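You operate a simulated robot arm through the tools that you are given. There is no shell and no other tool.

Carry out the task below with a simulated robot arm. There is one attempt and no reset: what you move stays moved.

JOB
Start the machine and raise the boom to about 290 cm.
Fine: red cover onto the console's side shelf, then key on; free the stop; press reset. Set down upright: red lock cover.
Where things are to end (x, y in the base frame): red lock cover within 0.06 m of [0.72, -0.59].

The check looks at the end state, three seconds after you hand in, the way a careful person would. Anything else that was tipped, shoved, dropped, spilled or broken makes it a failure. Lids that push on must go on centred and level and be pressed home; caps that screw on are set level and turned clockwise until they are tight.

ROBOT AND FRAMES
A 7-joint arm with a two-finger parallel gripper, fixed in place. Base frame: the origin is on the floor under the middle of its stand, x ahead of it, y to its left, z up. Readings come in m, degrees, newtons and seconds.
It reaches about 1.372 m from its shoulder. Its first joint turns from -149.0 to 149.0 degrees. Payload 3.43 kg.
The TCP is the grasp point between the finger pads, 0.03 m short of the fingertips. In the tool frame z runs along the fingers and y along their closing line. Largest opening 0.094 m; finger width 0.028, thickness 0.01; the body of the gripper, 0.05 by 0.096 m, starts 0.055 m behind the TCP.
Orientation is that of the tool frame in the base frame, as a unit quaternion [x, y, z, w]. With the fingers straight down and closing along the base's y, the tool's x points along the base's -x, its y along +y and its z along -z.

CONTROLS
- The arm moves only by the tool move_arm. Its argument "targets" is a list of rows, each a list of 7 numbers: the shift along the tool's x, y, z in units of 400 mm (1.0 is 400 mm), then the turn, a rotation vector about the tool's x, y, z in units of 90 degrees (1.0 is 90 degrees), then the closure, from 0 (fully open) to 1 (shut). In form: [[tx, ty, tz, rx, ry, rz, jaw], ...]. A call has 1 to 20 rows; each row is the pose to reach, as a shift and turn from the pose commanded when the call began, along the tool's axes at that moment. A call with a number of a shift or a turn outside -1 to 1 is refused whole. A row lasts 0.2 s, in which the tool goes at most 0.05 m and 8.6 degrees; a call with a longer step from one row to the next is refused whole, and so is a gripper value outside its range. A pose out of reach is approached as far as the arm can. The call stops where the force on the tool passes 40 N (or 10 N more than at its start, if that is more) or the arm is blocked; 0.2 s more then pass. Each finger travels about 0.045 m/s and halts on what it meets, pressing with about 42 N; the grip force reading is that of the motor and also rises with nothing between the fingers. The clock runs only during rows and for 0.2 s after the last one: add rows that repeat a pose to give the fingers time. The reply holds the time, the measured pose of the TCP, the force on the tool along the base axes, the opening and the grip force, in the units named above and with some noise, with the torque about the TCP (base axes, N m) and any sound that the robot's microphone picked up, and new pictures: "pictures" is both (left out), scene, wrist or none.
- Cameras (640 x 400 px; columns grow to the right, rows downward): "scene" is fixed at [0.4014, -0.499, 1.5333]; the picture's right is [0.72, -0.69, 0.00], its down [-0.57, -0.59, -0.57] and it looks along [0.39, 0.41, -0.82] (base axes); focal length 321 px, centre (320, 200). "wrist" rides on the gripper at [0.076, 0.014, -0.102] in the tool frame; the picture's right is [-0.18, 0.98, 0.00], its down [-0.75, -0.14, -0.64] and it looks along [-0.63, -0.12, 0.77] (tool axes); focal length 243 px, centre (320, 200). There is no depth. A picture from a camera that has moved, and an enlarged one, comes with that camera's place and axes in the base frame and with its lens.
- enlarge(camera, box): a new picture of the part [left, top, right, bottom] of that camera's present view, enlarged. It takes no simulated time.
- sign_off(): hands the job in; it is judged then, once.

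Places have to be worked out from the pictures, the camera data and where the tool is seen. Open the gripper and draw the arm clear of the work before you hand the job in, unless the task says otherwise.

The tools are called after "Request:" as a command line: name --pt "numbers of a row" for each row, then --argument value for the rest, lists and objects as JSON in quotes. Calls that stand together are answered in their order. move_arm: Moves the arm, as the interface text tells. Its arguments: {"type":"object","properties":{"targets":{"type":"array"},"pictures":{"type":"string","enum":["both","scene","wrist","none"]}},"required":["targets"]} The other tools are called the same way: enlarge (camera, box) takes an enlarged picture of a part of a camera's view; sign_off () hands the job in.

At the start:

```text
t: 0.0
tool_pos: [0.2498, -0.001, 0.4323]
tool_rot: [0.003, 0.957, 0.0, -0.291]
wrist_force: [0.5, -0.1, -0.5]
torque: [0.04, 0.01, 0.0]
opening: 0.0941
finger_force: 0.0
```

scene: 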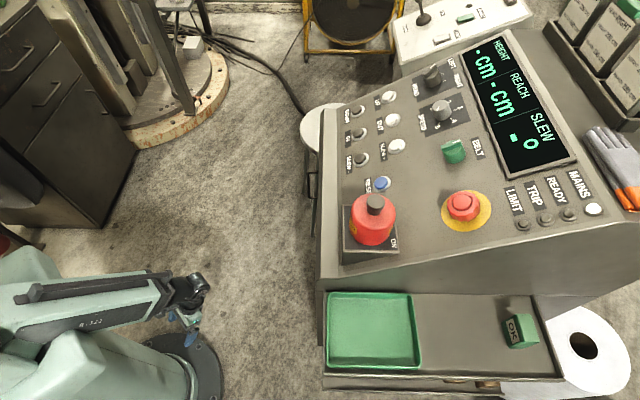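
wrist: 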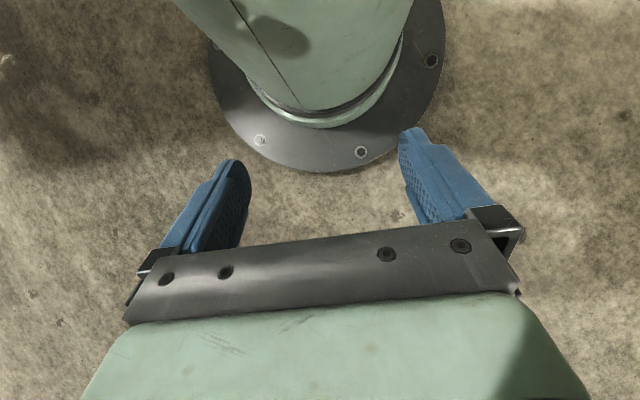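

I start by looking closely at the console from the scene camera to read the labels and locate the controls.

Request:
enlarge --camera "scene" --box '[320, 60, 480, 160]'

Request:
enlarge --camera "scene" --box '[320, 160, 520, 285]'

Request:
enlarge --camera "scene" --box '[450, 40, 640, 240]'

Request:
enlarge --camera "scene" --box '[310, 270, 640, 400]'

```text
4.00 times, centred on (400, 110) of scene
camera zoom: at [0.4014, -0.499, 1.5333], right [0.72, -0.69, 0.0], down [-0.57, -0.59, -0.57], along [0.39, 0.41, -0.82], focal length 1285 px, centre (0, 560)
```

zoom: 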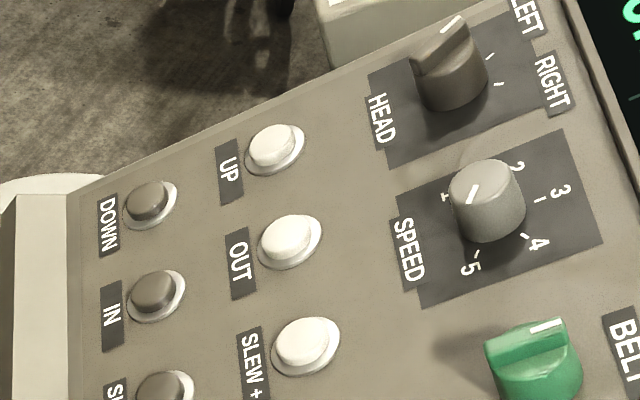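

```text
3.20 times, centred on (420, 222) of scene
camera zoom: at [0.4014, -0.499, 1.5333], right [0.72, -0.69, 0.0], down [-0.57, -0.59, -0.57], along [0.39, 0.41, -0.82], focal length 1028 px, centre (0, 128)
```

zoom: 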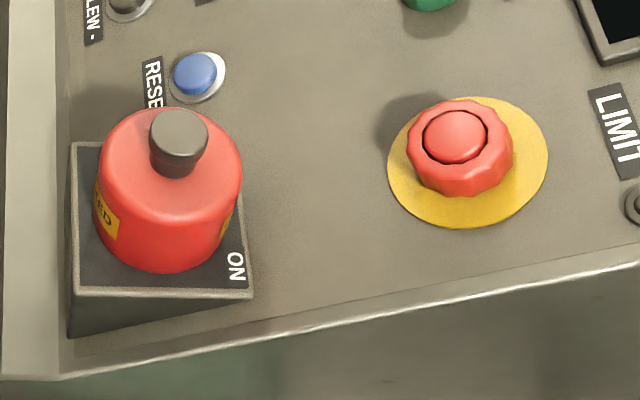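

```text
2.00 times, centred on (545, 140) of scene
camera zoom: at [0.4014, -0.499, 1.5333], right [0.72, -0.69, 0.0], down [-0.57, -0.59, -0.57], along [0.39, 0.41, -0.82], focal length 643 px, centre (-130, 320)
```

zoom: 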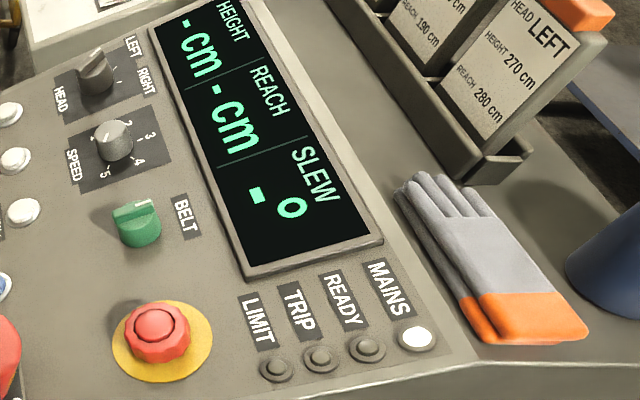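

```text
1.94 times, centred on (475, 335) of scene
camera zoom: at [0.4014, -0.499, 1.5333], right [0.72, -0.69, 0.0], down [-0.57, -0.59, -0.57], along [0.39, 0.41, -0.82], focal length 623 px, centre (19, -62)
```

zoom: 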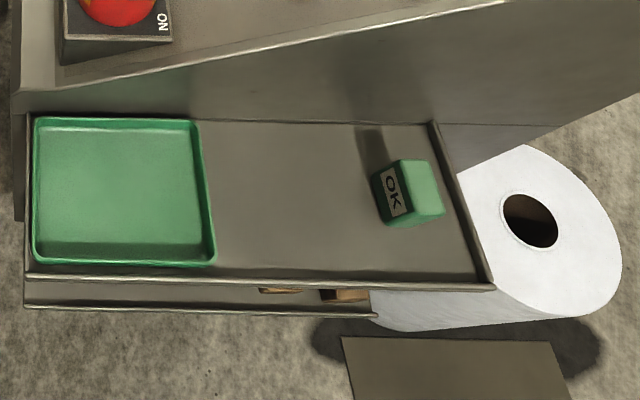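

The console faces the (-x,+y) diagonal: its panel slopes up along about (0.72,-0.69), with the shelf at its right-hand side. I raise the arm and turn the fingers straight down to get a wrist view toward it.

Request:
move_arm --pt "0.041 -0.0125 -0.0838 0 -0.0376 0 0" --pt "0.082 -0.025 -0.1676 0 -0.0751 0 0" --pt "0.123 -0.0375 -0.2514 0 -0.1127 0 0" --pt "0.164 -0.05 -0.3352 0 -0.1502 0 0" --pt "0.205 -0.0625 -0.419 0 -0.1878 0 0" --pt "0.246 -0.075 -0.5028 0 -0.2254 0 0" --pt "0.287 -0.0875 -0.5866 0 -0.2629 0 0" --pt "0.328 -0.1 -0.6704 0 -0.3005 0 0" --pt "0.369 -0.1125 -0.7542 0 -0.338 0 0" --pt "0.41 -0.125 -0.838 0 -0.3756 0 0"

```text
t: 2.2
tool_pos: [0.547, -0.1014, 0.8013]
tool_rot: [0.002, 1.0, 0.001, -0.002]
wrist_force: [-0.1, -0.2, 0.2]
torque: [0.0, 0.02, -0.01]
opening: 0.0942
finger_force: 0.0
out of reach, approached as far as the arm can: row 1, 2, 3, 4, 5, 6, 7, 8, 9, 10
camera wrist: at [0.4719, -0.0861, 0.9027], right [0.19, 0.98, 0.0], down [0.76, -0.14, 0.64], along [0.63, -0.12, -0.77], focal length 243 px, centre (320, 200)
```

scene: 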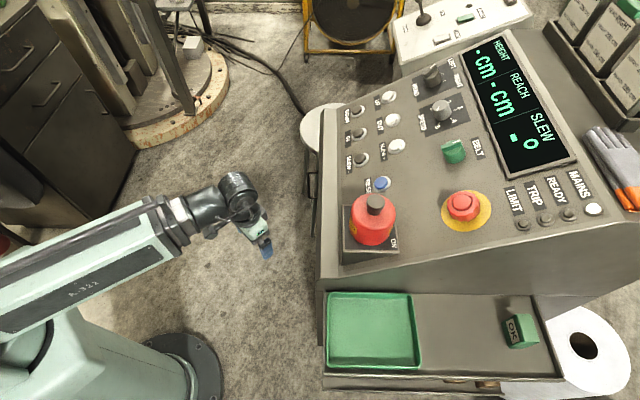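
wrist: 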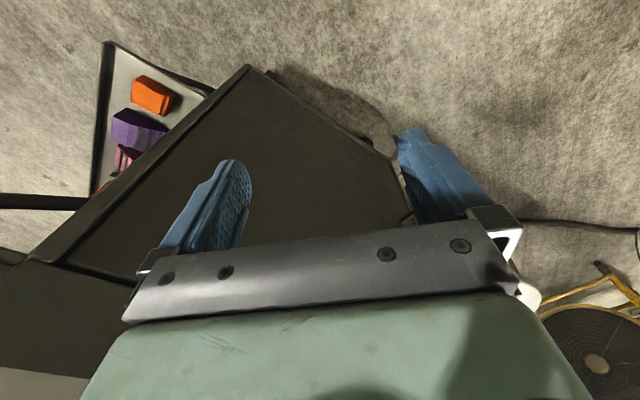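

The arm could not fold that far in, so it ended at x≈0.55. I test where the commanded pose now is with a small straight-up move.

Request:
move_arm --pt "0 0 -0.1 0 0 0 0" --pt "0 0 -0.2 0 0 0 0" --pt "0 0 -0.3 0 0 0 0" --pictures "none"

```text
t: 3.0
tool_pos: [0.5477, -0.0997, 0.9177]
tool_rot: [0.002, 1.0, 0.0, -0.001]
wrist_force: [-0.6, -0.1, -0.9]
torque: [0.02, 0.03, -0.01]
opening: 0.0939
finger_force: 0.2
```

The commanded pose tracks the actual one. I now go up to z≈1.2 and yaw about −44° so the wrist camera looks up the panel.

Request:
move_arm --pt "0 0 -0.1 0 0 0.0695 0" --pt "0 0 -0.2 0 0 0.139 0" --pt "0 0 -0.3 0 0 0.2085 0" --pt "0 0 -0.4 0 0 0.278 0" --pt "0 0 -0.5 0 0 0.3475 0" --pt "0 0 -0.6 0 0 0.417 0" --pt "0 0 -0.7 0 0 0.4867 0"

```text
t: 3.9
tool_pos: [0.5544, -0.1016, 1.0433]
tool_rot: [0.177, 0.984, -0.002, 0.008]
wrist_force: [2.3, -0.6, -1.7]
torque: [-0.01, 0.06, -0.02]
opening: 0.094
finger_force: 0.1
out of reach, approached as far as the arm can: row 4
stopped in row 4: the force on the tool passed its limit at 51 N (the readings are from after the stop); the commanded pose is now the measured one
camera wrist: at [0.4866, -0.0607, 1.1435], right [0.51, 0.86, 0.0], down [0.65, -0.39, 0.65], along [0.56, -0.34, -0.76], focal length 243 px, centre (320, 200)
```

scene: 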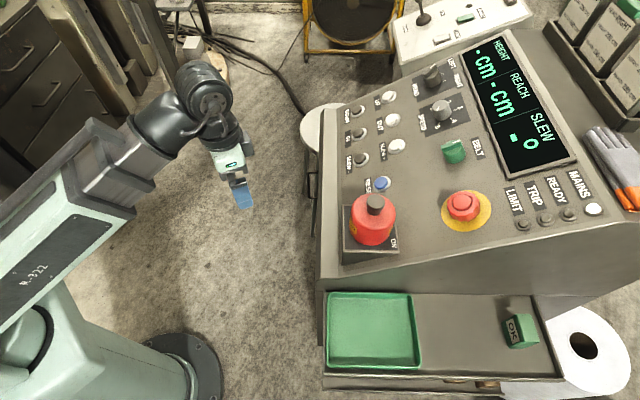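
wrist: 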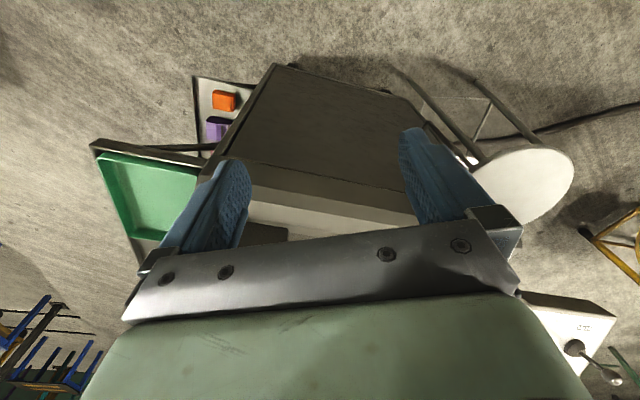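

The call stopped on a reach limit, not on contact that I can see. I enlarge both views to triangulate the tray and panel front edge.

Request:
enlarge --camera "wrist" --box '[70, 50, 310, 250]'

Request:
enlarge --camera "scene" --box '[300, 240, 460, 400]'

```text
2.00 times, centred on (190, 150) of wrist
camera zoom: at [0.4866, -0.0607, 1.1435], right [0.51, 0.86, 0.0], down [0.65, -0.39, 0.65], along [0.56, -0.34, -0.76], focal length 485 px, centre (580, 300)
```

zoom: 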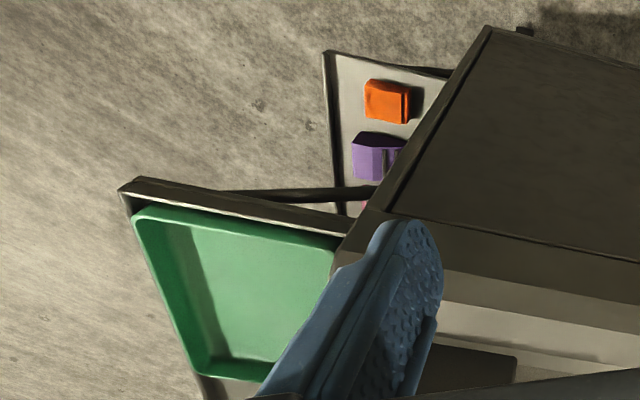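

```text
2.50 times, centred on (380, 320) of scene
camera zoom: at [0.4014, -0.499, 1.5333], right [0.72, -0.69, 0.0], down [-0.57, -0.59, -0.57], along [0.39, 0.41, -0.82], focal length 803 px, centre (170, -100)
```

zoom: 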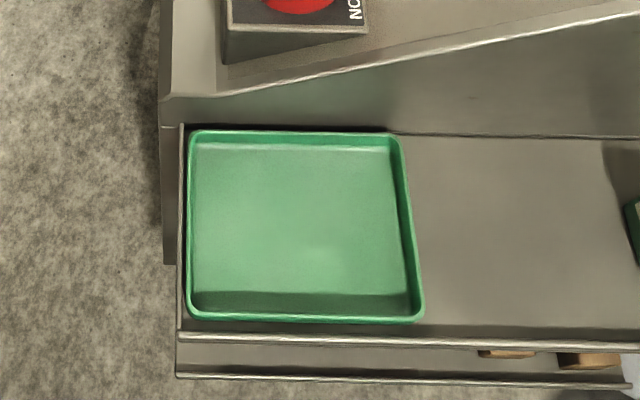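

Triangulating gives the panel's front corner near (0.573,-0.311,0.869), tray rim at z≈0.827, and the cover at about (0.71,-0.32) with its knob top near z≈1.05. I move out and up toward the cover with more yaw for a closer look.

Request:
move_arm --pt "-0.0516 -0.0342 -0.035 0 0 0.026 0" --pt "-0.1032 -0.0683 -0.07 0 0 0.052 0" --pt "-0.1548 -0.1025 -0.105 0 0 0.078 0" --pt "-0.2064 -0.1366 -0.14 0 0 0.104 0" --pt "-0.258 -0.1708 -0.175 0 0 0.13 0" --pt "-0.3096 -0.2049 -0.21 0 0 0.156 0" --pt "-0.3612 -0.239 -0.245 0 0 0.182 0" --pt "-0.4128 -0.2732 -0.28 0 0 0.208 0" --pt "-0.4644 -0.3074 -0.315 0 0 0.234 0" --pt "-0.516 -0.3415 -0.35 0 0 0.26 0"

```text
t: 4.4
tool_pos: [0.5733, -0.1273, 1.0584]
tool_rot: [0.2, 0.98, -0.004, 0.01]
wrist_force: [5.7, -2.4, -8.2]
torque: [-0.11, 0.02, -0.09]
opening: 0.0942
finger_force: 0.0
stopped in row 2: the force on the tool passed its limit at 45 N (the readings are from after the stop); the commanded pose is now the measured one
camera wrist: at [0.5063, -0.082, 1.1594], right [0.55, 0.83, 0.0], down [0.63, -0.42, 0.66], along [0.55, -0.36, -0.75], focal length 243 px, centre (320, 200)
```

scene: 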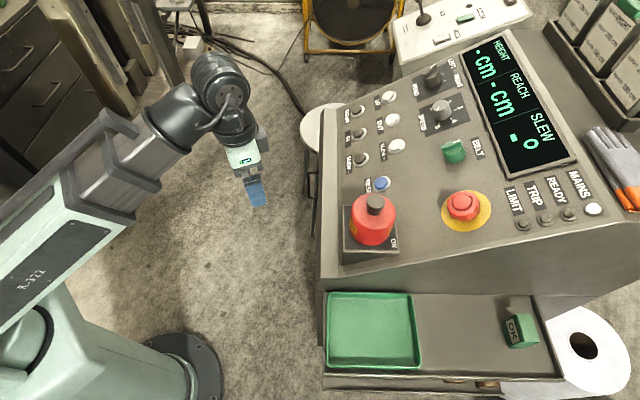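
wrist: 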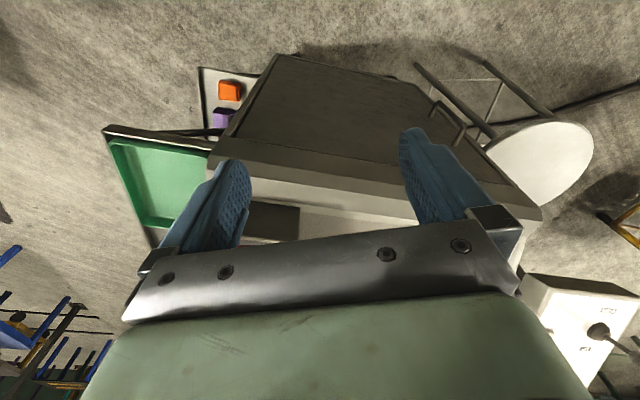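

The limit tripped again without visible contact, likely a jerk near a joint limit. I move outward more slowly, without turning.

Request:
move_arm --pt "-0.03 -0.02 -0.01 0 0 0 0" --pt "-0.06 -0.04 -0.02 0 0 0 0" --pt "-0.09 -0.06 -0.03 0 0 0 0" --pt "-0.12 -0.08 -0.04 0 0 0 0" --pt "-0.15 -0.1 -0.05 0 0 0 0" --pt "-0.18 -0.12 -0.06 0 0 0 0" --pictures "none"

```text
t: 5.8
tool_pos: [0.6187, -0.1981, 1.0843]
tool_rot: [0.199, 0.98, -0.004, 0.01]
wrist_force: [0.5, 0.2, -1.3]
torque: [-0.17, -0.05, -0.09]
opening: 0.094
finger_force: 0.0
```

That worked smoothly. I continue up with gentle steps and add the rest of the yaw.

Request:
move_arm --pt "-0.0135 -0.0078 -0.031 0 0 0.029 0" --pt "-0.027 -0.0156 -0.0625 0 0 0.0575 0" --pt "-0.0405 -0.0234 -0.094 0 0 0.086 0" --pt "-0.054 -0.0313 -0.125 0 0 0.115 0" --pt "-0.0675 -0.039 -0.156 0 0 0.144 0" --pt "-0.081 -0.0469 -0.1875 0 0 0.1725 0" --pt "-0.0945 -0.0547 -0.219 0 0 0.201 0" --pt "-0.108 -0.0625 -0.25 0 0 0.23 0"

```text
t: 6.2
tool_pos: [0.6255, -0.204, 1.0936]
tool_rot: [0.214, 0.977, -0.004, 0.014]
wrist_force: [3.9, -0.1, -3.5]
torque: [-0.27, 0.12, -0.18]
opening: 0.0941
finger_force: 0.1
stopped in row 2: the force on the tool passed its limit at 50 N (the readings are from after the stop); the commanded pose is now the measured one
camera wrist: at [0.5589, -0.1567, 1.1942], right [0.58, 0.81, 0.0], down [0.61, -0.44, 0.66], along [0.54, -0.38, -0.75], focal length 243 px, centre (320, 200)
```

scene: 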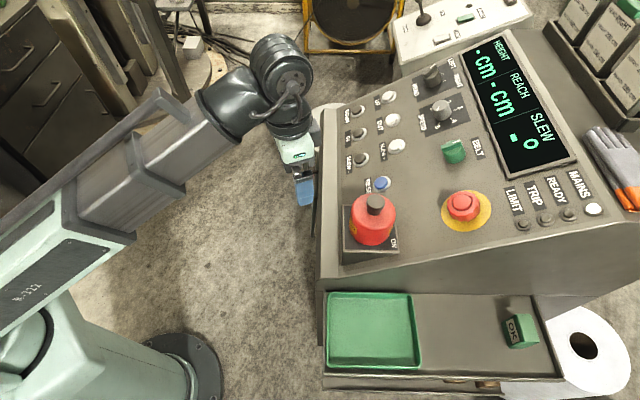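
wrist: 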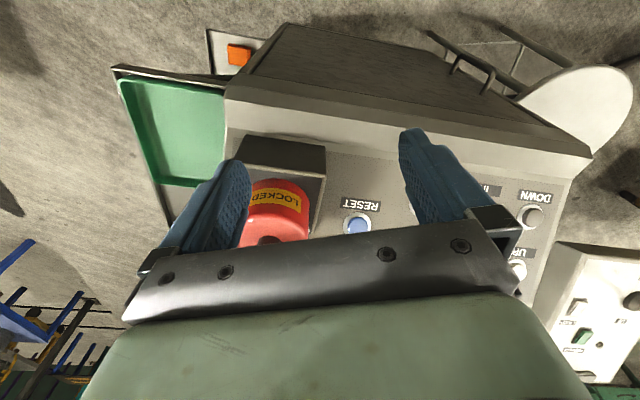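

The LOCKED cover and RESET button are now in view. The stops coincide with yawing, so I test a slow pure yaw at this spot to see whether it's a wrist-joint limit.

Request:
move_arm --pt "0 0 0 0 0 0.012 0" --pt "0 0 0 0 0 0.024 0" --pt "0 0 0 0 0 0.036 0" --pt "0 0 0 0 0 0.048 0" --pt "0 0 0 0 0 0.06 0" --pictures "none"

```text
t: 7.4
tool_pos: [0.6229, -0.2018, 1.0962]
tool_rot: [0.261, 0.965, -0.003, 0.014]
wrist_force: [0.5, 0.1, -0.1]
torque: [-0.01, 0.0, -0.03]
opening: 0.0939
finger_force: 0.1
```

Slow yaw works, so it's jerk rather than a limit. I continue the yaw at a moderate rate and take pictures.

Request:
move_arm --pt "0 0 0 0 0 0.015 0" --pt "0 0 0 0 0 0.03 0" --pt "0 0 0 0 0 0.045 0" --pt "0 0 0 0 0 0.06 0" --pt "0 0 0 0 0 0.075 0" --pt "0 0 0 0 0 0.09 0" --pt "0 0 0 0 0 0.105 0" --pt "0 0 0 0 0 0.12 0" --pt "0 0 0 0 0 0.135 0" --pt "0 0 0 0 0 0.15 0"

```text
t: 9.6
tool_pos: [0.624, -0.2031, 1.0939]
tool_rot: [0.372, 0.928, -0.002, 0.013]
wrist_force: [0.7, 0.6, -0.3]
torque: [-0.02, -0.02, 0.0]
opening: 0.0942
finger_force: 0.1
camera wrist: at [0.5765, -0.1384, 1.1941], right [0.81, 0.58, 0.01], down [0.43, -0.61, 0.66], along [0.39, -0.53, -0.75], focal length 243 px, centre (320, 200)
```

scene: 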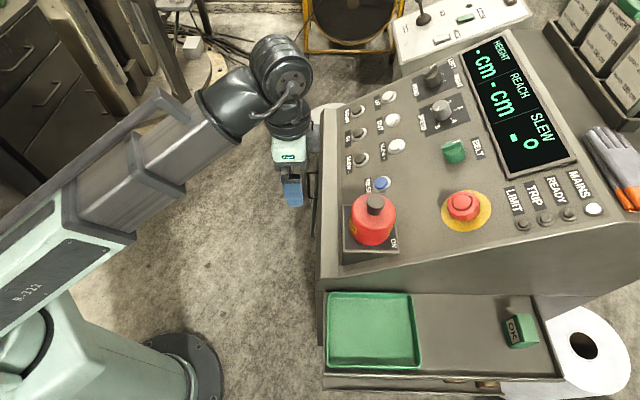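
wrist: 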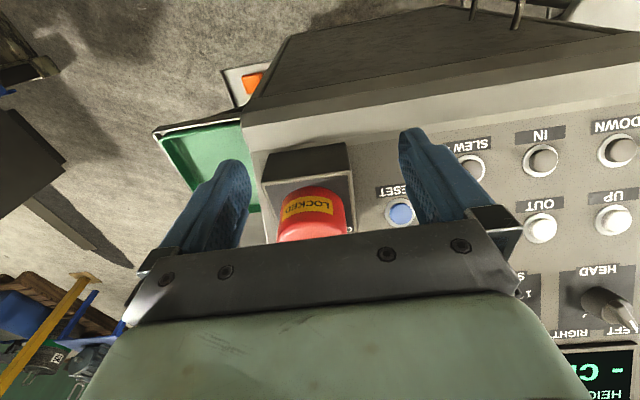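

From both views I get RESET at about 0.14 m up-panel, UP at base (1.05,-0.09), the stop near (0.84,-0.45), and the cover knob near (0.711,-0.324, top ≈1.05). I raise 5 cm, level the tool, and glide over the knob.

Request:
move_arm --pt "-0.0008 0.0002 -0.031 0 0.004 0 0" --pt "-0.0016 0.0004 -0.0625 0 0.008 0 0" --pt "-0.0024 0.0006 -0.094 0 0.012 0 0" --pt "-0.0032 0.0008 -0.125 0 0.0162 0 0" --pt "-0.0337 -0.005 -0.1242 0 0.0162 0 0" --pt "-0.0642 -0.0108 -0.1235 0 0.0162 0 0" --pt "-0.0948 -0.0166 -0.1227 0 0.0162 0 0" --pt "-0.1253 -0.0224 -0.122 0 0.0162 0 0" --pt "-0.1558 -0.0282 -0.1212 0 0.0162 0 0" --pt "-0.1863 -0.0341 -0.1205 0 0.0162 0 0" --pt "-0.2168 -0.0399 -0.1198 0 0.0162 0 0" --pt "-0.2474 -0.0457 -0.119 0 0.0162 0 0" --pt "-0.2779 -0.0515 -0.1182 0 0.0162 0 0" --pt "-0.3084 -0.0573 -0.1175 0 0.0162 0 0" --pt "-0.3389 -0.0631 -0.1168 0 0.0162 0 0" --pt "-0.3694 -0.0689 -0.116 0 0.0162 0 0"

```text
t: 13.0
tool_pos: [0.7088, -0.3248, 1.1447]
tool_rot: [0.372, 0.928, 0.002, 0.002]
wrist_force: [0.0, 0.7, -0.1]
torque: [0.02, -0.02, -0.01]
opening: 0.094
finger_force: 0.1
out of reach, approached as far as the arm can: row 2, 3, 4, 5, 6, 7, 8, 9, 10, 11, 12
camera wrist: at [0.6642, -0.2612, 1.2465], right [0.81, 0.58, 0.01], down [0.44, -0.63, 0.64], along [0.38, -0.52, -0.77], focal length 243 px, centre (320, 200)
```

scene: 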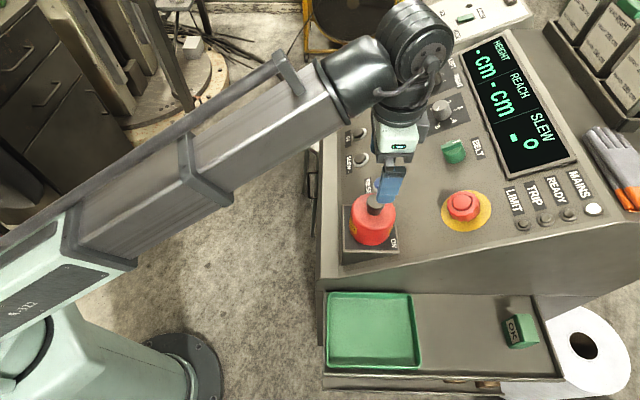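
wrist: 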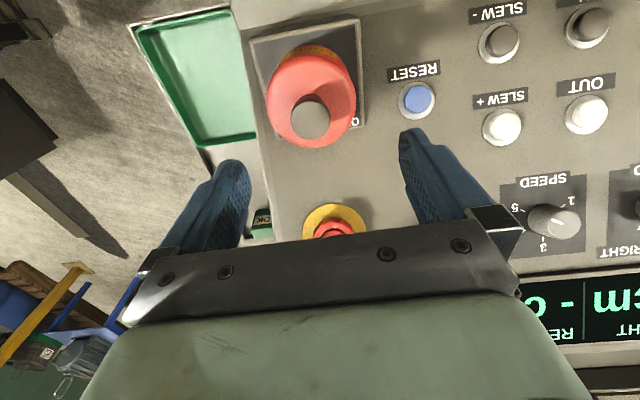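

The TCP is above the cover; the knob shows in the wrist view at about (310,117). I enlarge to measure its centre precisely.

Request:
enlarge --camera "wrist" --box '[230, 30, 390, 170]'

Request:
enlarge --camera "scene" --box '[330, 150, 450, 260]'

```text
2.86 times, centred on (310, 100) of wrist
camera zoom: at [0.6642, -0.2612, 1.2465], right [0.81, 0.58, 0.01], down [0.44, -0.63, 0.64], along [0.38, -0.52, -0.77], focal length 693 px, centre (349, 486)
```

zoom: 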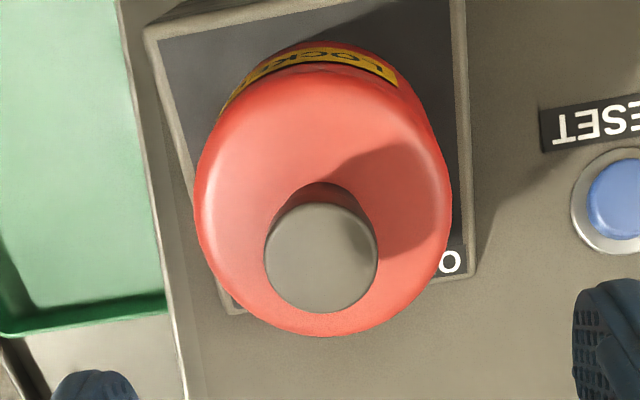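

```text
3.64 times, centred on (390, 205) of scene
camera zoom: at [0.4014, -0.499, 1.5333], right [0.72, -0.69, 0.0], down [-0.57, -0.59, -0.57], along [0.39, 0.41, -0.82], focal length 1168 px, centre (66, 182)
```

zoom: 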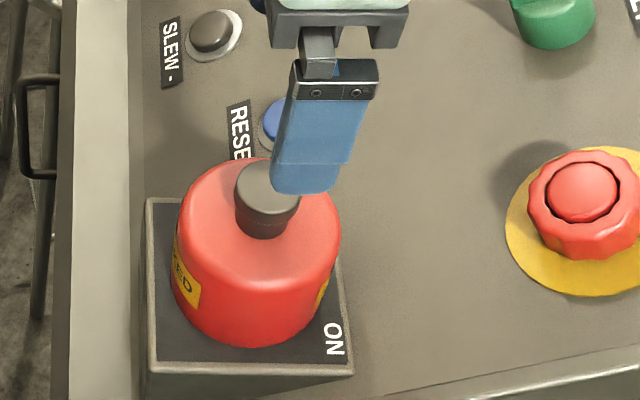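

Knob top triangulates to about (0.704,-0.328,1.054), ~3.2 cm wide and ~2.4 cm tall. I descend with an 8 mm sideways correction so the fingertips end just above the red can's top.

Request:
move_arm --pt "0.002 -0.009 0.0255 0 0 0 0" --pt "0.0043 -0.0188 0.051 0 0 0 0" --pt "0.0043 -0.0188 0.0765 0 0 0 0" --pt "0.0043 -0.0188 0.102 0 0 0 0" --pt "0.0043 -0.0188 0.1275 0 0 0 0" --pt "0.0043 -0.0188 0.153 0 0 0 0" --pt "0.0043 -0.0188 0.1785 0 0 0 0" --pt "0.0043 -0.0188 0.195 0 0 0 0"

```text
t: 14.8
tool_pos: [0.7038, -0.3286, 1.0653]
tool_rot: [0.372, 0.928, 0.003, 0.002]
wrist_force: [0.0, 0.4, 0.0]
torque: [-0.01, -0.02, -0.01]
opening: 0.0939
finger_force: 0.1
camera wrist: at [0.6589, -0.266, 1.1681], right [0.81, 0.58, 0.01], down [0.44, -0.63, 0.64], along [0.38, -0.52, -0.77], focal length 243 px, centre (320, 200)
```

scene: 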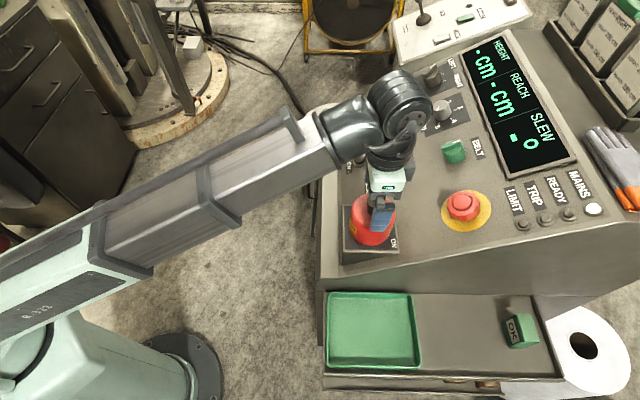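
wrist: 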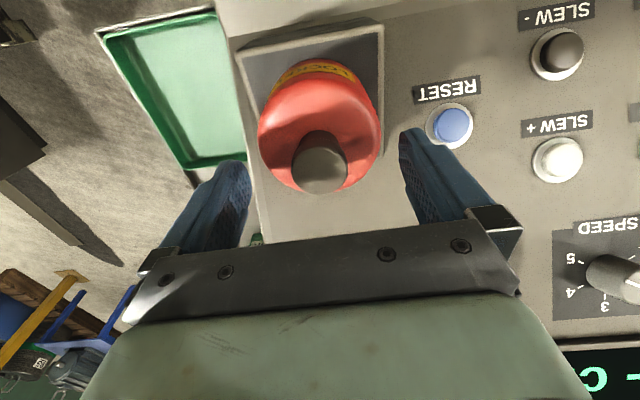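

The knob sits between the pads at about TCP height. I close on it, giving the fingers time.

Request:
move_arm --pt "0 0 0 0 0 0 0.5" --pt "0 0 0 0 0 0 1" --pt "0 0 0 0 0 0 1" --pt "0 0 0 0 0 0 1" --pt "0 0 0 0 0 0 1" --pt "0 0 0 0 0 0 1" --pt "0 0 0 0 0 0 1"

```text
t: 16.4
tool_pos: [0.7043, -0.3292, 1.0655]
tool_rot: [0.372, 0.928, 0.002, 0.002]
wrist_force: [-0.6, -0.3, 2.7]
torque: [-0.16, 0.14, 0.02]
opening: 0.0308
finger_force: 42.1
camera wrist: at [0.6589, -0.2661, 1.1682], right [0.81, 0.58, 0.01], down [0.44, -0.63, 0.64], along [0.38, -0.52, -0.77], focal length 243 px, centre (320, 200)
```

scene: 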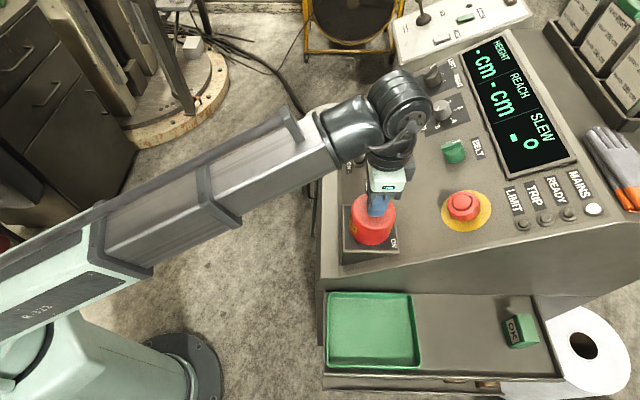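
wrist: 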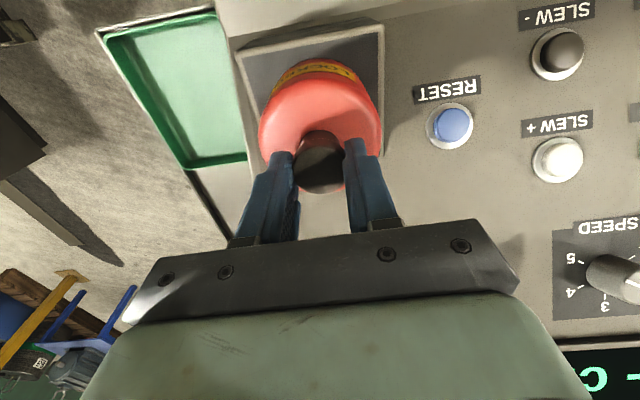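

Grip is firm at 31 mm opening. I lift straight up 12 cm.

Request:
move_arm --pt "0 0 -0.02 0 0 0 1" --pt "0 0 -0.045 0 0 0 1" --pt "0 0 -0.075 0 0 0 1" --pt "0 0 -0.105 0 0 0 1" --pt "0 0 -0.135 0 0 0 1" --pt "0 0 -0.165 0 0 0 1" --pt "0 0 -0.195 0 0 0 1" --pt "0 0 -0.225 0 0 0 1" --pt "0 0 -0.255 0 0 0 1" --pt "0 0 -0.28 0 0 0 1" --pt "0 0 -0.3 0 0 0 1"

```text
t: 18.8
tool_pos: [0.7125, -0.3328, 1.1714]
tool_rot: [0.372, 0.928, 0.002, 0.014]
wrist_force: [2.3, -3.7, -8.0]
torque: [-0.06, -0.25, 0.11]
opening: 0.0001
finger_force: 32.3
out of reach, approached as far as the arm can: row 9, 10, 11
camera wrist: at [0.665, -0.2693, 1.271], right [0.81, 0.58, 0.02], down [0.43, -0.62, 0.66], along [0.4, -0.53, -0.75], focal length 243 px, centre (320, 200)
```

scene: 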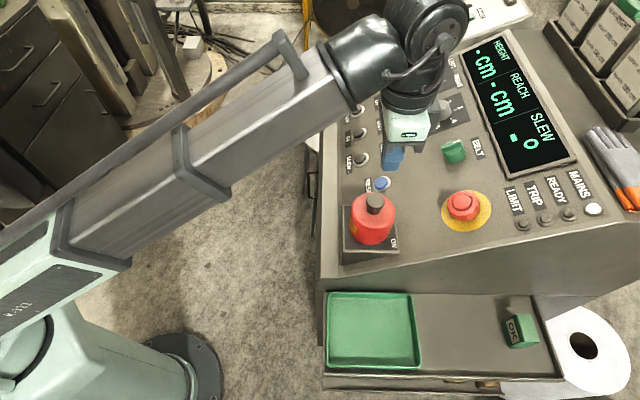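
wrist: 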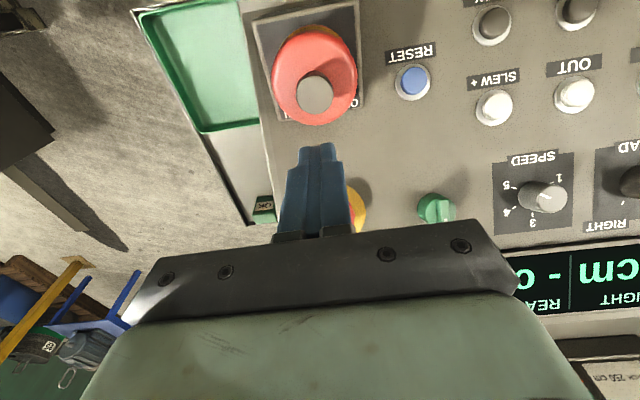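

The fingers slipped off: the opening is 0 and the cover is still on its base. I enlarge to check whether it moved and how the knob is shaped.

Request:
enlarge --camera "scene" --box '[330, 170, 430, 270]'

Request:
enlarge --camera "wrist" --box '[240, 0, 380, 140]'

```text
4.00 times, centred on (380, 220) of scene
camera zoom: at [0.4014, -0.499, 1.5333], right [0.72, -0.69, 0.0], down [-0.57, -0.59, -0.57], along [0.39, 0.41, -0.82], focal length 1285 px, centre (80, 120)
```

zoom: 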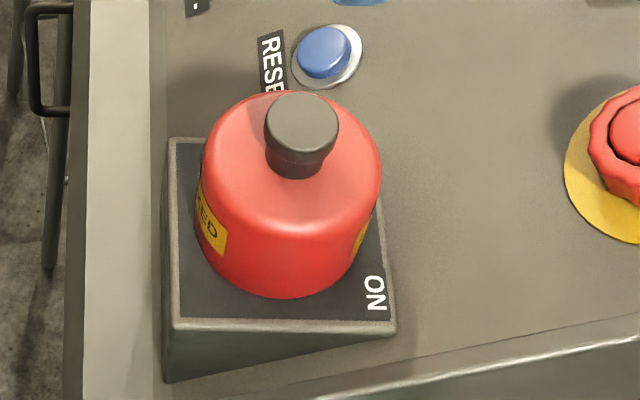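

```text
2.86 times, centred on (310, 70) of wrist
camera zoom: at [0.665, -0.2693, 1.271], right [0.81, 0.58, 0.02], down [0.43, -0.62, 0.66], along [0.4, -0.53, -0.75], focal length 693 px, centre (349, 571)
```

zoom: 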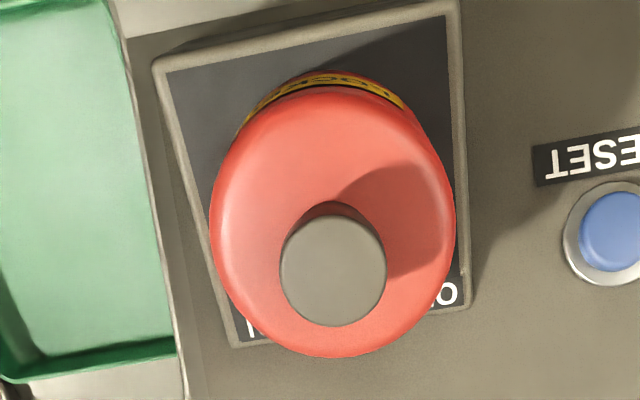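

The cover did not move; the knob is a cap on a slightly narrower neck. I reopen, re-level, and descend a few millimetres lower for a fuller grip.

Request:
move_arm --pt "0.006 -0.002 0.018 0.002 0.004 0 0" --pt "0.012 -0.004 0.037 0.004 0.008 0 0" --pt "0.018 -0.006 0.056 0.007 0.012 0 0" --pt "0.0245 -0.008 0.0745 0.009 0.0156 0 0" --pt "0.0245 -0.008 0.0745 0.009 0.0156 0 0" --pt "0.0252 -0.0084 0.1 0.009 0.0156 0 0" --pt "0.0258 -0.0088 0.125 0.009 0.0156 0 0" --pt "0.0265 -0.009 0.15 0.009 0.0156 0 0" --pt "0.0271 -0.0095 0.175 0.009 0.0156 0 0" --pt "0.0277 -0.0099 0.2 0.009 0.0156 0 0" --pt "0.0283 -0.0102 0.225 0.009 0.0156 0 0" --pt "0.029 -0.0106 0.25 0.009 0.0156 0 0" --pt "0.0294 -0.0108 0.27 0.009 0.0156 0 0" --pt "0.0297 -0.011 0.2855 0.009 0.0156 0 0"

```text
t: 21.8
tool_pos: [0.7002, -0.3266, 1.0544]
tool_rot: [0.372, 0.928, 0.002, -0.011]
wrist_force: [0.0, -0.3, 0.2]
torque: [0.0, -0.01, 0.01]
opening: 0.0942
finger_force: 0.1
out of reach, approached as far as the arm can: row 1, 2, 3, 4, 5
camera wrist: at [0.6587, -0.2654, 1.1581], right [0.81, 0.58, -0.01], down [0.46, -0.63, 0.63], along [0.36, -0.51, -0.78], focal length 243 px, centre (320, 200)
```

scene: 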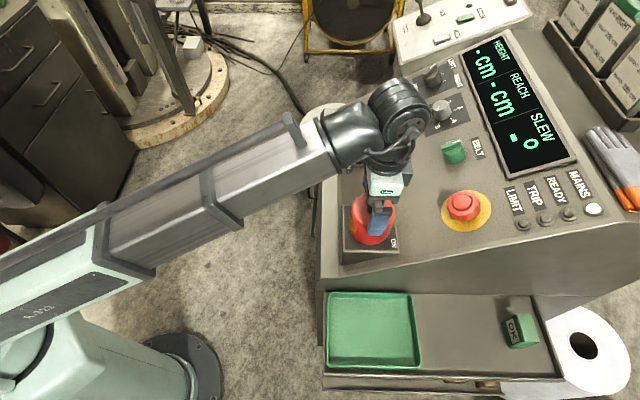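
wrist: 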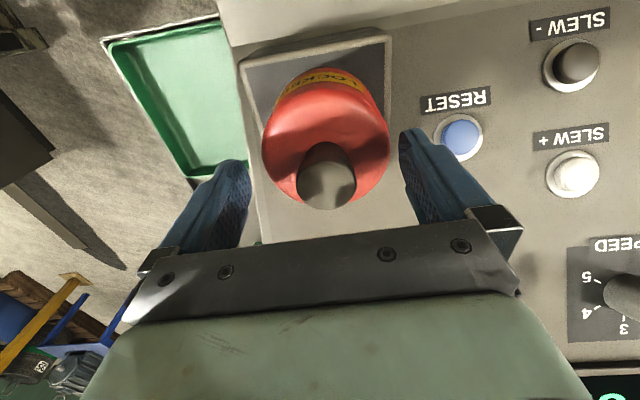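

I'm now slightly too low (TCP z≈1.054) and tilted ~1.2°, with the knob ~5 mm toward the right finger. I rise 8 mm, level, and recentre before closing.

Request:
move_arm --pt "0 0.004 -0.007 0 -0.0046 0 0" --pt "0 0.008 -0.014 0 -0.0092 0 0" --pt "0 0.0115 -0.02 0 -0.0139 0 0" --pt "0 0.0115 -0.02 0 -0.0139 0 0"

Request:
enlarge --camera "wrist" --box '[220, 60, 430, 240]'

Request:
enlarge --camera "scene" --box '[330, 170, 430, 270]'

```text
t: 22.8
tool_pos: [0.7039, -0.3243, 1.0633]
tool_rot: [0.372, 0.928, -0.003, -0.002]
wrist_force: [-0.5, -0.3, 0.0]
torque: [0.01, 0.01, 0.0]
opening: 0.0939
finger_force: 0.0
camera wrist: at [0.6602, -0.2607, 1.1643], right [0.81, 0.58, -0.01], down [0.45, -0.62, 0.64], along [0.37, -0.52, -0.77], focal length 243 px, centre (320, 200)
```

scene: 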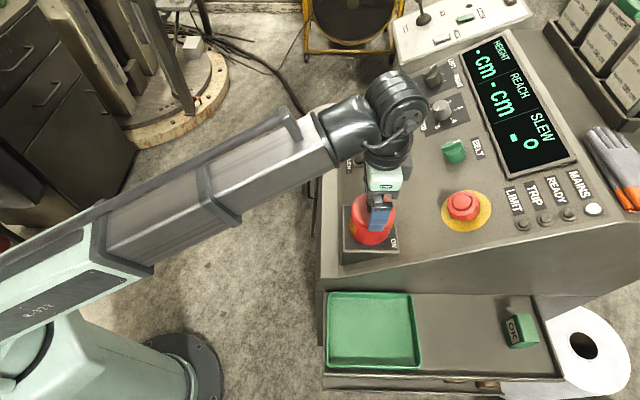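
wrist: 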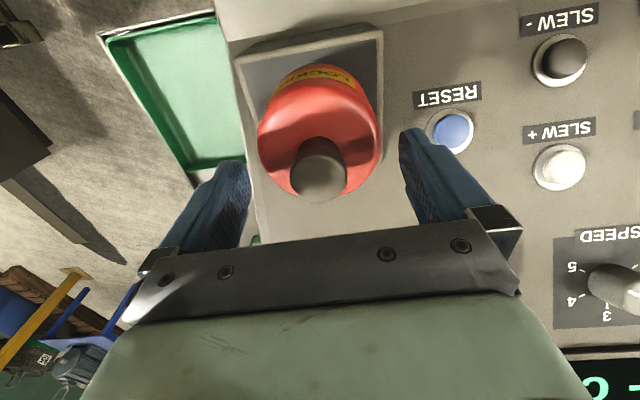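

```text
2.22 times, centred on (325, 150) of wrist
camera zoom: at [0.6602, -0.2607, 1.1643], right [0.81, 0.58, -0.01], down [0.45, -0.62, 0.64], along [0.37, -0.52, -0.77], focal length 539 px, centre (309, 311)
```

zoom: 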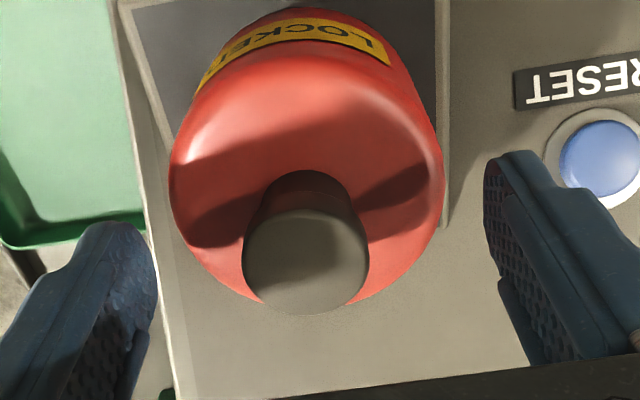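

```text
4.00 times, centred on (380, 220) of scene
camera zoom: at [0.4014, -0.499, 1.5333], right [0.72, -0.69, 0.0], down [-0.57, -0.59, -0.57], along [0.39, 0.41, -0.82], focal length 1285 px, centre (80, 120)
```

zoom: 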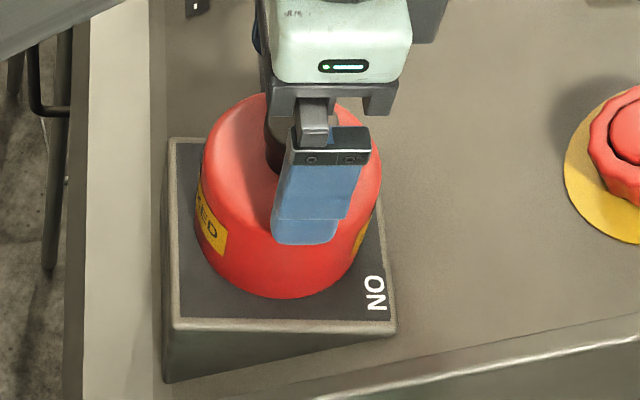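

Now the knob is centred on the tool axis. I close, then lift just 8 mm slowly to read the resisting force.

Request:
move_arm --pt "0 0 0 0 0 0 0.5" --pt "0 0 0 0 0 0 1" --pt "0 0 0 0 0 0 1" --pt "0 0 0 0 0 0 1" --pt "0 0 0 0 0 0 1" --pt "0 0 0 0 0 0 1" --pt "0 0 0 0 0 0 1" --pt "0 0 -0.004 0 0 0 1" --pt "0 0 -0.008 0 0 0 1" --pt "0 0 -0.012 0 0 0 1" --pt "0 0 -0.016 0 0 0 1" --pt "0 0 -0.02 0 0 0 1"

```text
t: 25.4
tool_pos: [0.7051, -0.3237, 1.07]
tool_rot: [0.372, 0.928, -0.003, -0.002]
wrist_force: [-1.0, 0.1, -1.5]
torque: [-0.01, 0.04, 0.01]
opening: 0.031
finger_force: 41.9
camera wrist: at [0.6605, -0.2605, 1.1726], right [0.81, 0.58, -0.01], down [0.45, -0.62, 0.64], along [0.37, -0.52, -0.77], focal length 243 px, centre (320, 200)
```

scene: 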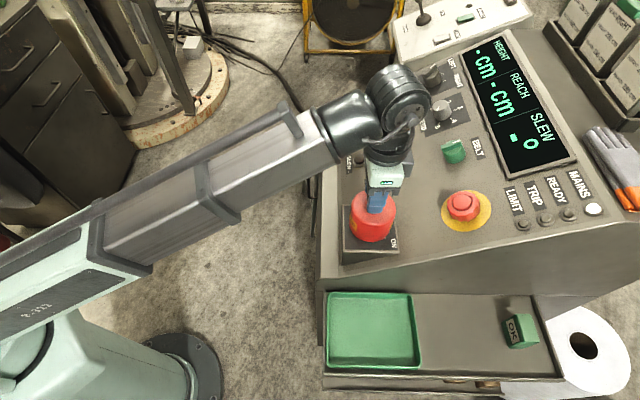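
wrist: 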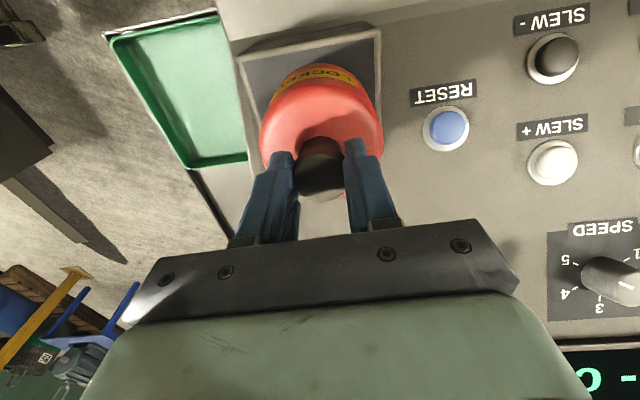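

The grip still holds at 31 mm with little force. I check in the scene view whether the cover rose with the fingers.

Request:
enlarge --camera "scene" --box '[330, 170, 430, 270]'

Request:
enlarge --camera "wrist" --box '[220, 60, 430, 240]'

```text
4.00 times, centred on (380, 220) of scene
camera zoom: at [0.4014, -0.499, 1.5333], right [0.72, -0.69, 0.0], down [-0.57, -0.59, -0.57], along [0.39, 0.41, -0.82], focal length 1285 px, centre (80, 120)
```

zoom: 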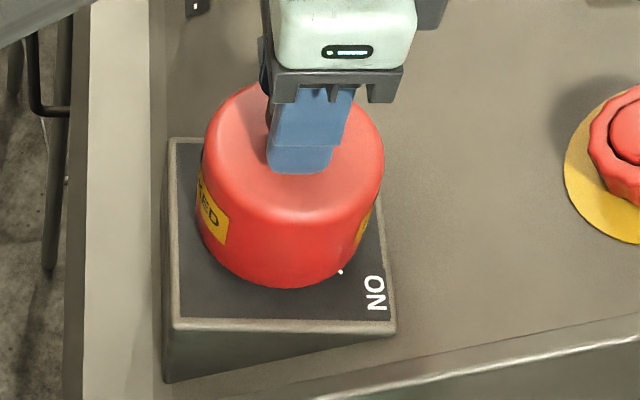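

```text
2.22 times, centred on (325, 150) of wrist
camera zoom: at [0.6605, -0.2605, 1.1726], right [0.81, 0.58, -0.01], down [0.45, -0.62, 0.64], along [0.37, -0.52, -0.77], focal length 539 px, centre (309, 311)
```

zoom: 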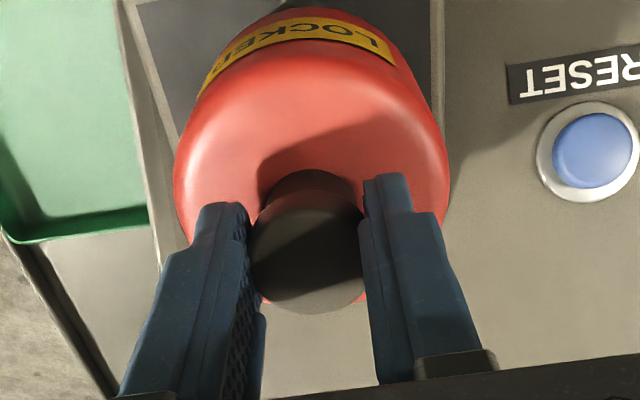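

The cover did rise ~8 mm with the fingers. I continue lifting slowly (4 mm per row) by another 4 cm.

Request:
move_arm --pt "0 0 -0.01 0 0 0 1" --pt "0 0 -0.02 0 0 0 1" --pt "0 0 -0.03 0 0 0 1" --pt "0 0 -0.04 0 0 0 1" --pt "0 0 -0.05 0 0 0 1" --pt "0 0 -0.06 0 0 0 1" --pt "0 0 -0.07 0 0 0 1" --pt "0 0 -0.08 0 0 0 1" --pt "0 0 -0.09 0 0 0 1" --pt "0 0 -0.1 0 0 0 1" --pictures "scene"

Request:
enlarge --camera "scene" --box '[330, 170, 430, 270]'

```text
t: 27.6
tool_pos: [0.7053, -0.3237, 1.1117]
tool_rot: [0.372, 0.928, -0.004, -0.002]
wrist_force: [-0.6, -0.9, -2.0]
torque: [-0.02, 0.01, 0.01]
opening: 0.0309
finger_force: 42.3
```

scene: 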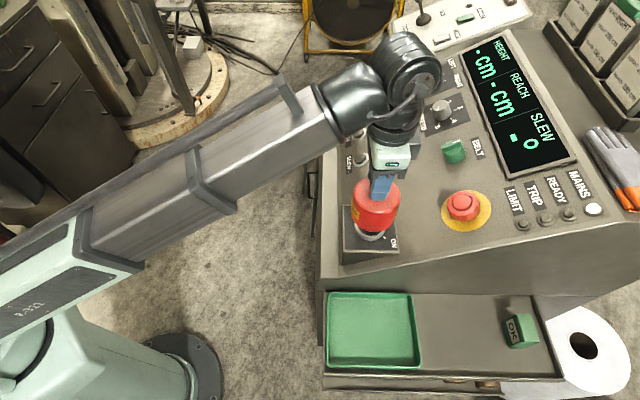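

```text
4.00 times, centred on (380, 220) of scene
camera zoom: at [0.4014, -0.499, 1.5333], right [0.72, -0.69, 0.0], down [-0.57, -0.59, -0.57], along [0.39, 0.41, -0.82], focal length 1285 px, centre (80, 120)
```

zoom: 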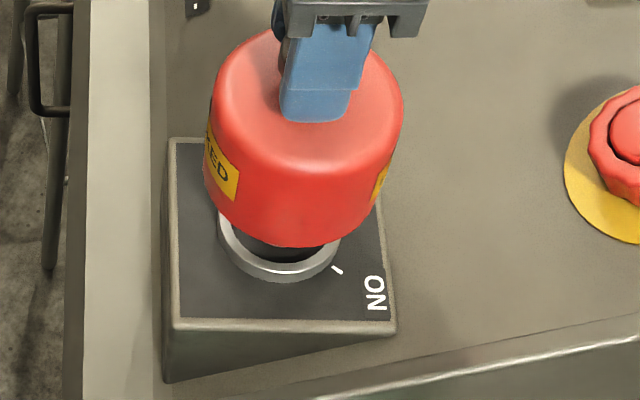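

Still held; a lock ring shows under the cover. I continue up to TCP z≈1.148, staying under the reach limit seen earlier.

Request:
move_arm --pt "0 0 -0.009 0 0 0 1" --pt "0 0 -0.018 0 0 0 1" --pt "0 0 -0.027 0 0 0 1" --pt "0 0 -0.036 0 0 0 1" --pt "0 0 -0.045 0 0 0 1" --pt "0 0 -0.054 0 0 0 1" --pt "0 0 -0.063 0 0 0 1" --pt "0 0 -0.072 0 0 0 1" --pt "0 0 -0.081 0 0 0 1" --pt "0 0 -0.09 0 0 0 1"

Request:
enlarge --camera "scene" --box '[330, 150, 430, 270]'

```text
t: 29.8
tool_pos: [0.7058, -0.3238, 1.1452]
tool_rot: [0.372, 0.928, -0.003, 0.002]
wrist_force: [0.0, 0.4, -1.7]
torque: [0.01, -0.02, 0.02]
opening: 0.0307
finger_force: 42.0
camera wrist: at [0.6608, -0.2609, 1.2476], right [0.81, 0.58, 0.0], down [0.45, -0.62, 0.65], along [0.37, -0.53, -0.76], focal length 243 px, centre (320, 200)
```

scene: 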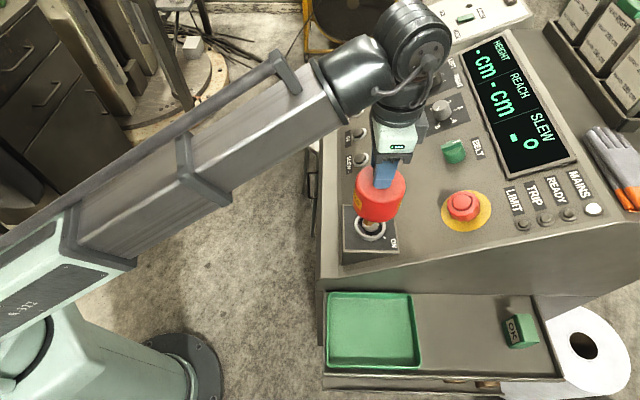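
wrist: 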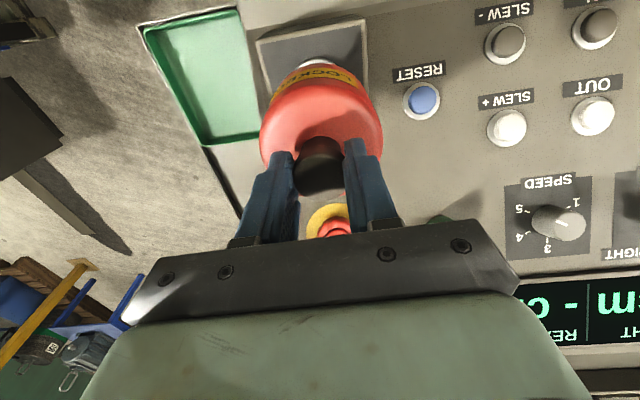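

```text
3.33 times, centred on (380, 210) of scene
camera zoom: at [0.4014, -0.499, 1.5333], right [0.72, -0.69, 0.0], down [-0.57, -0.59, -0.57], along [0.39, 0.41, -0.82], focal length 1071 px, centre (120, 167)
```

zoom: 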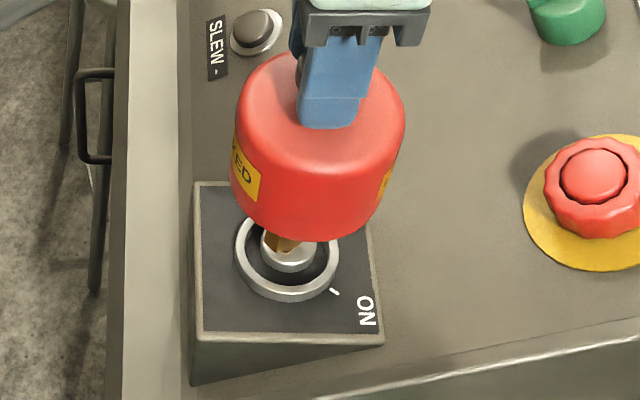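

The cover bottom is now ~8 cm above the lock box and the brass key is visible. I lift 8 mm more, then move sideways off the box toward the shelf, clear of the stop button.

Request:
move_arm --pt "0 0 -0.01 0 0 0 1" --pt "0 0 -0.02 0 0 0 1" --pt "-0.002 -0.01 -0.02 0 0 0 1" --pt "-0.006 -0.03 -0.02 0 0 0 1" --pt "-0.012 -0.055 -0.02 0 0 0 1" --pt "-0.019 -0.08 -0.02 0 0 0 1" --pt "-0.026 -0.105 -0.02 0 0 0 1" --pt "-0.033 -0.13 -0.02 0 0 0 1" --pt "-0.039 -0.155 -0.02 0 0 0 1" --pt "-0.045 -0.18 -0.02 0 0 0 1" --pt "-0.05 -0.205 -0.02 0 0 0 1" --pt "-0.053 -0.2178 -0.02 0 0 0 1"

```text
t: 31.9
tool_pos: [0.675, -0.3832, 1.1514]
tool_rot: [0.373, 0.928, -0.004, 0.006]
wrist_force: [2.0, -4.0, -9.1]
torque: [0.04, -0.13, 0.1]
opening: 0.0307
finger_force: 41.6
out of reach, approached as far as the arm can: row 2, 3, 4, 5, 6, 7, 8, 9, 10
stopped in row 10: the force on the tool passed its limit at 42 N (the readings are from after the stop); the commanded pose is now the measured one
camera wrist: at [0.6294, -0.3185, 1.2517], right [0.81, 0.58, 0.0], down [0.44, -0.62, 0.65], along [0.38, -0.53, -0.76], focal length 243 px, centre (320, 200)
```

scene: 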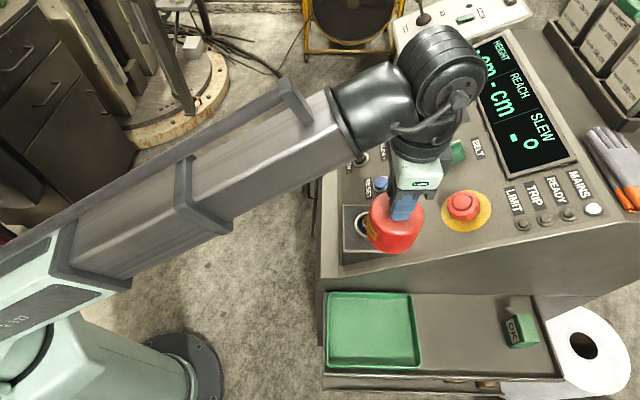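
wrist: 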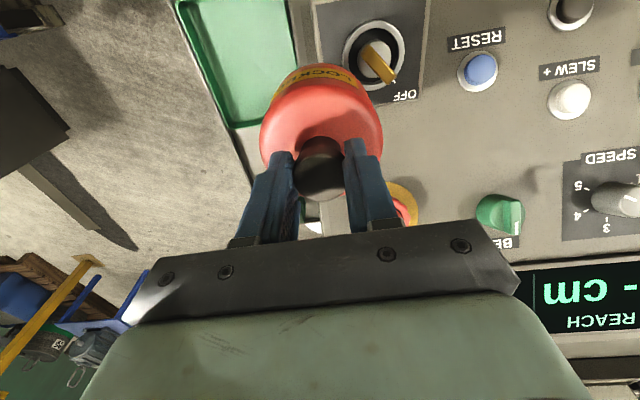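

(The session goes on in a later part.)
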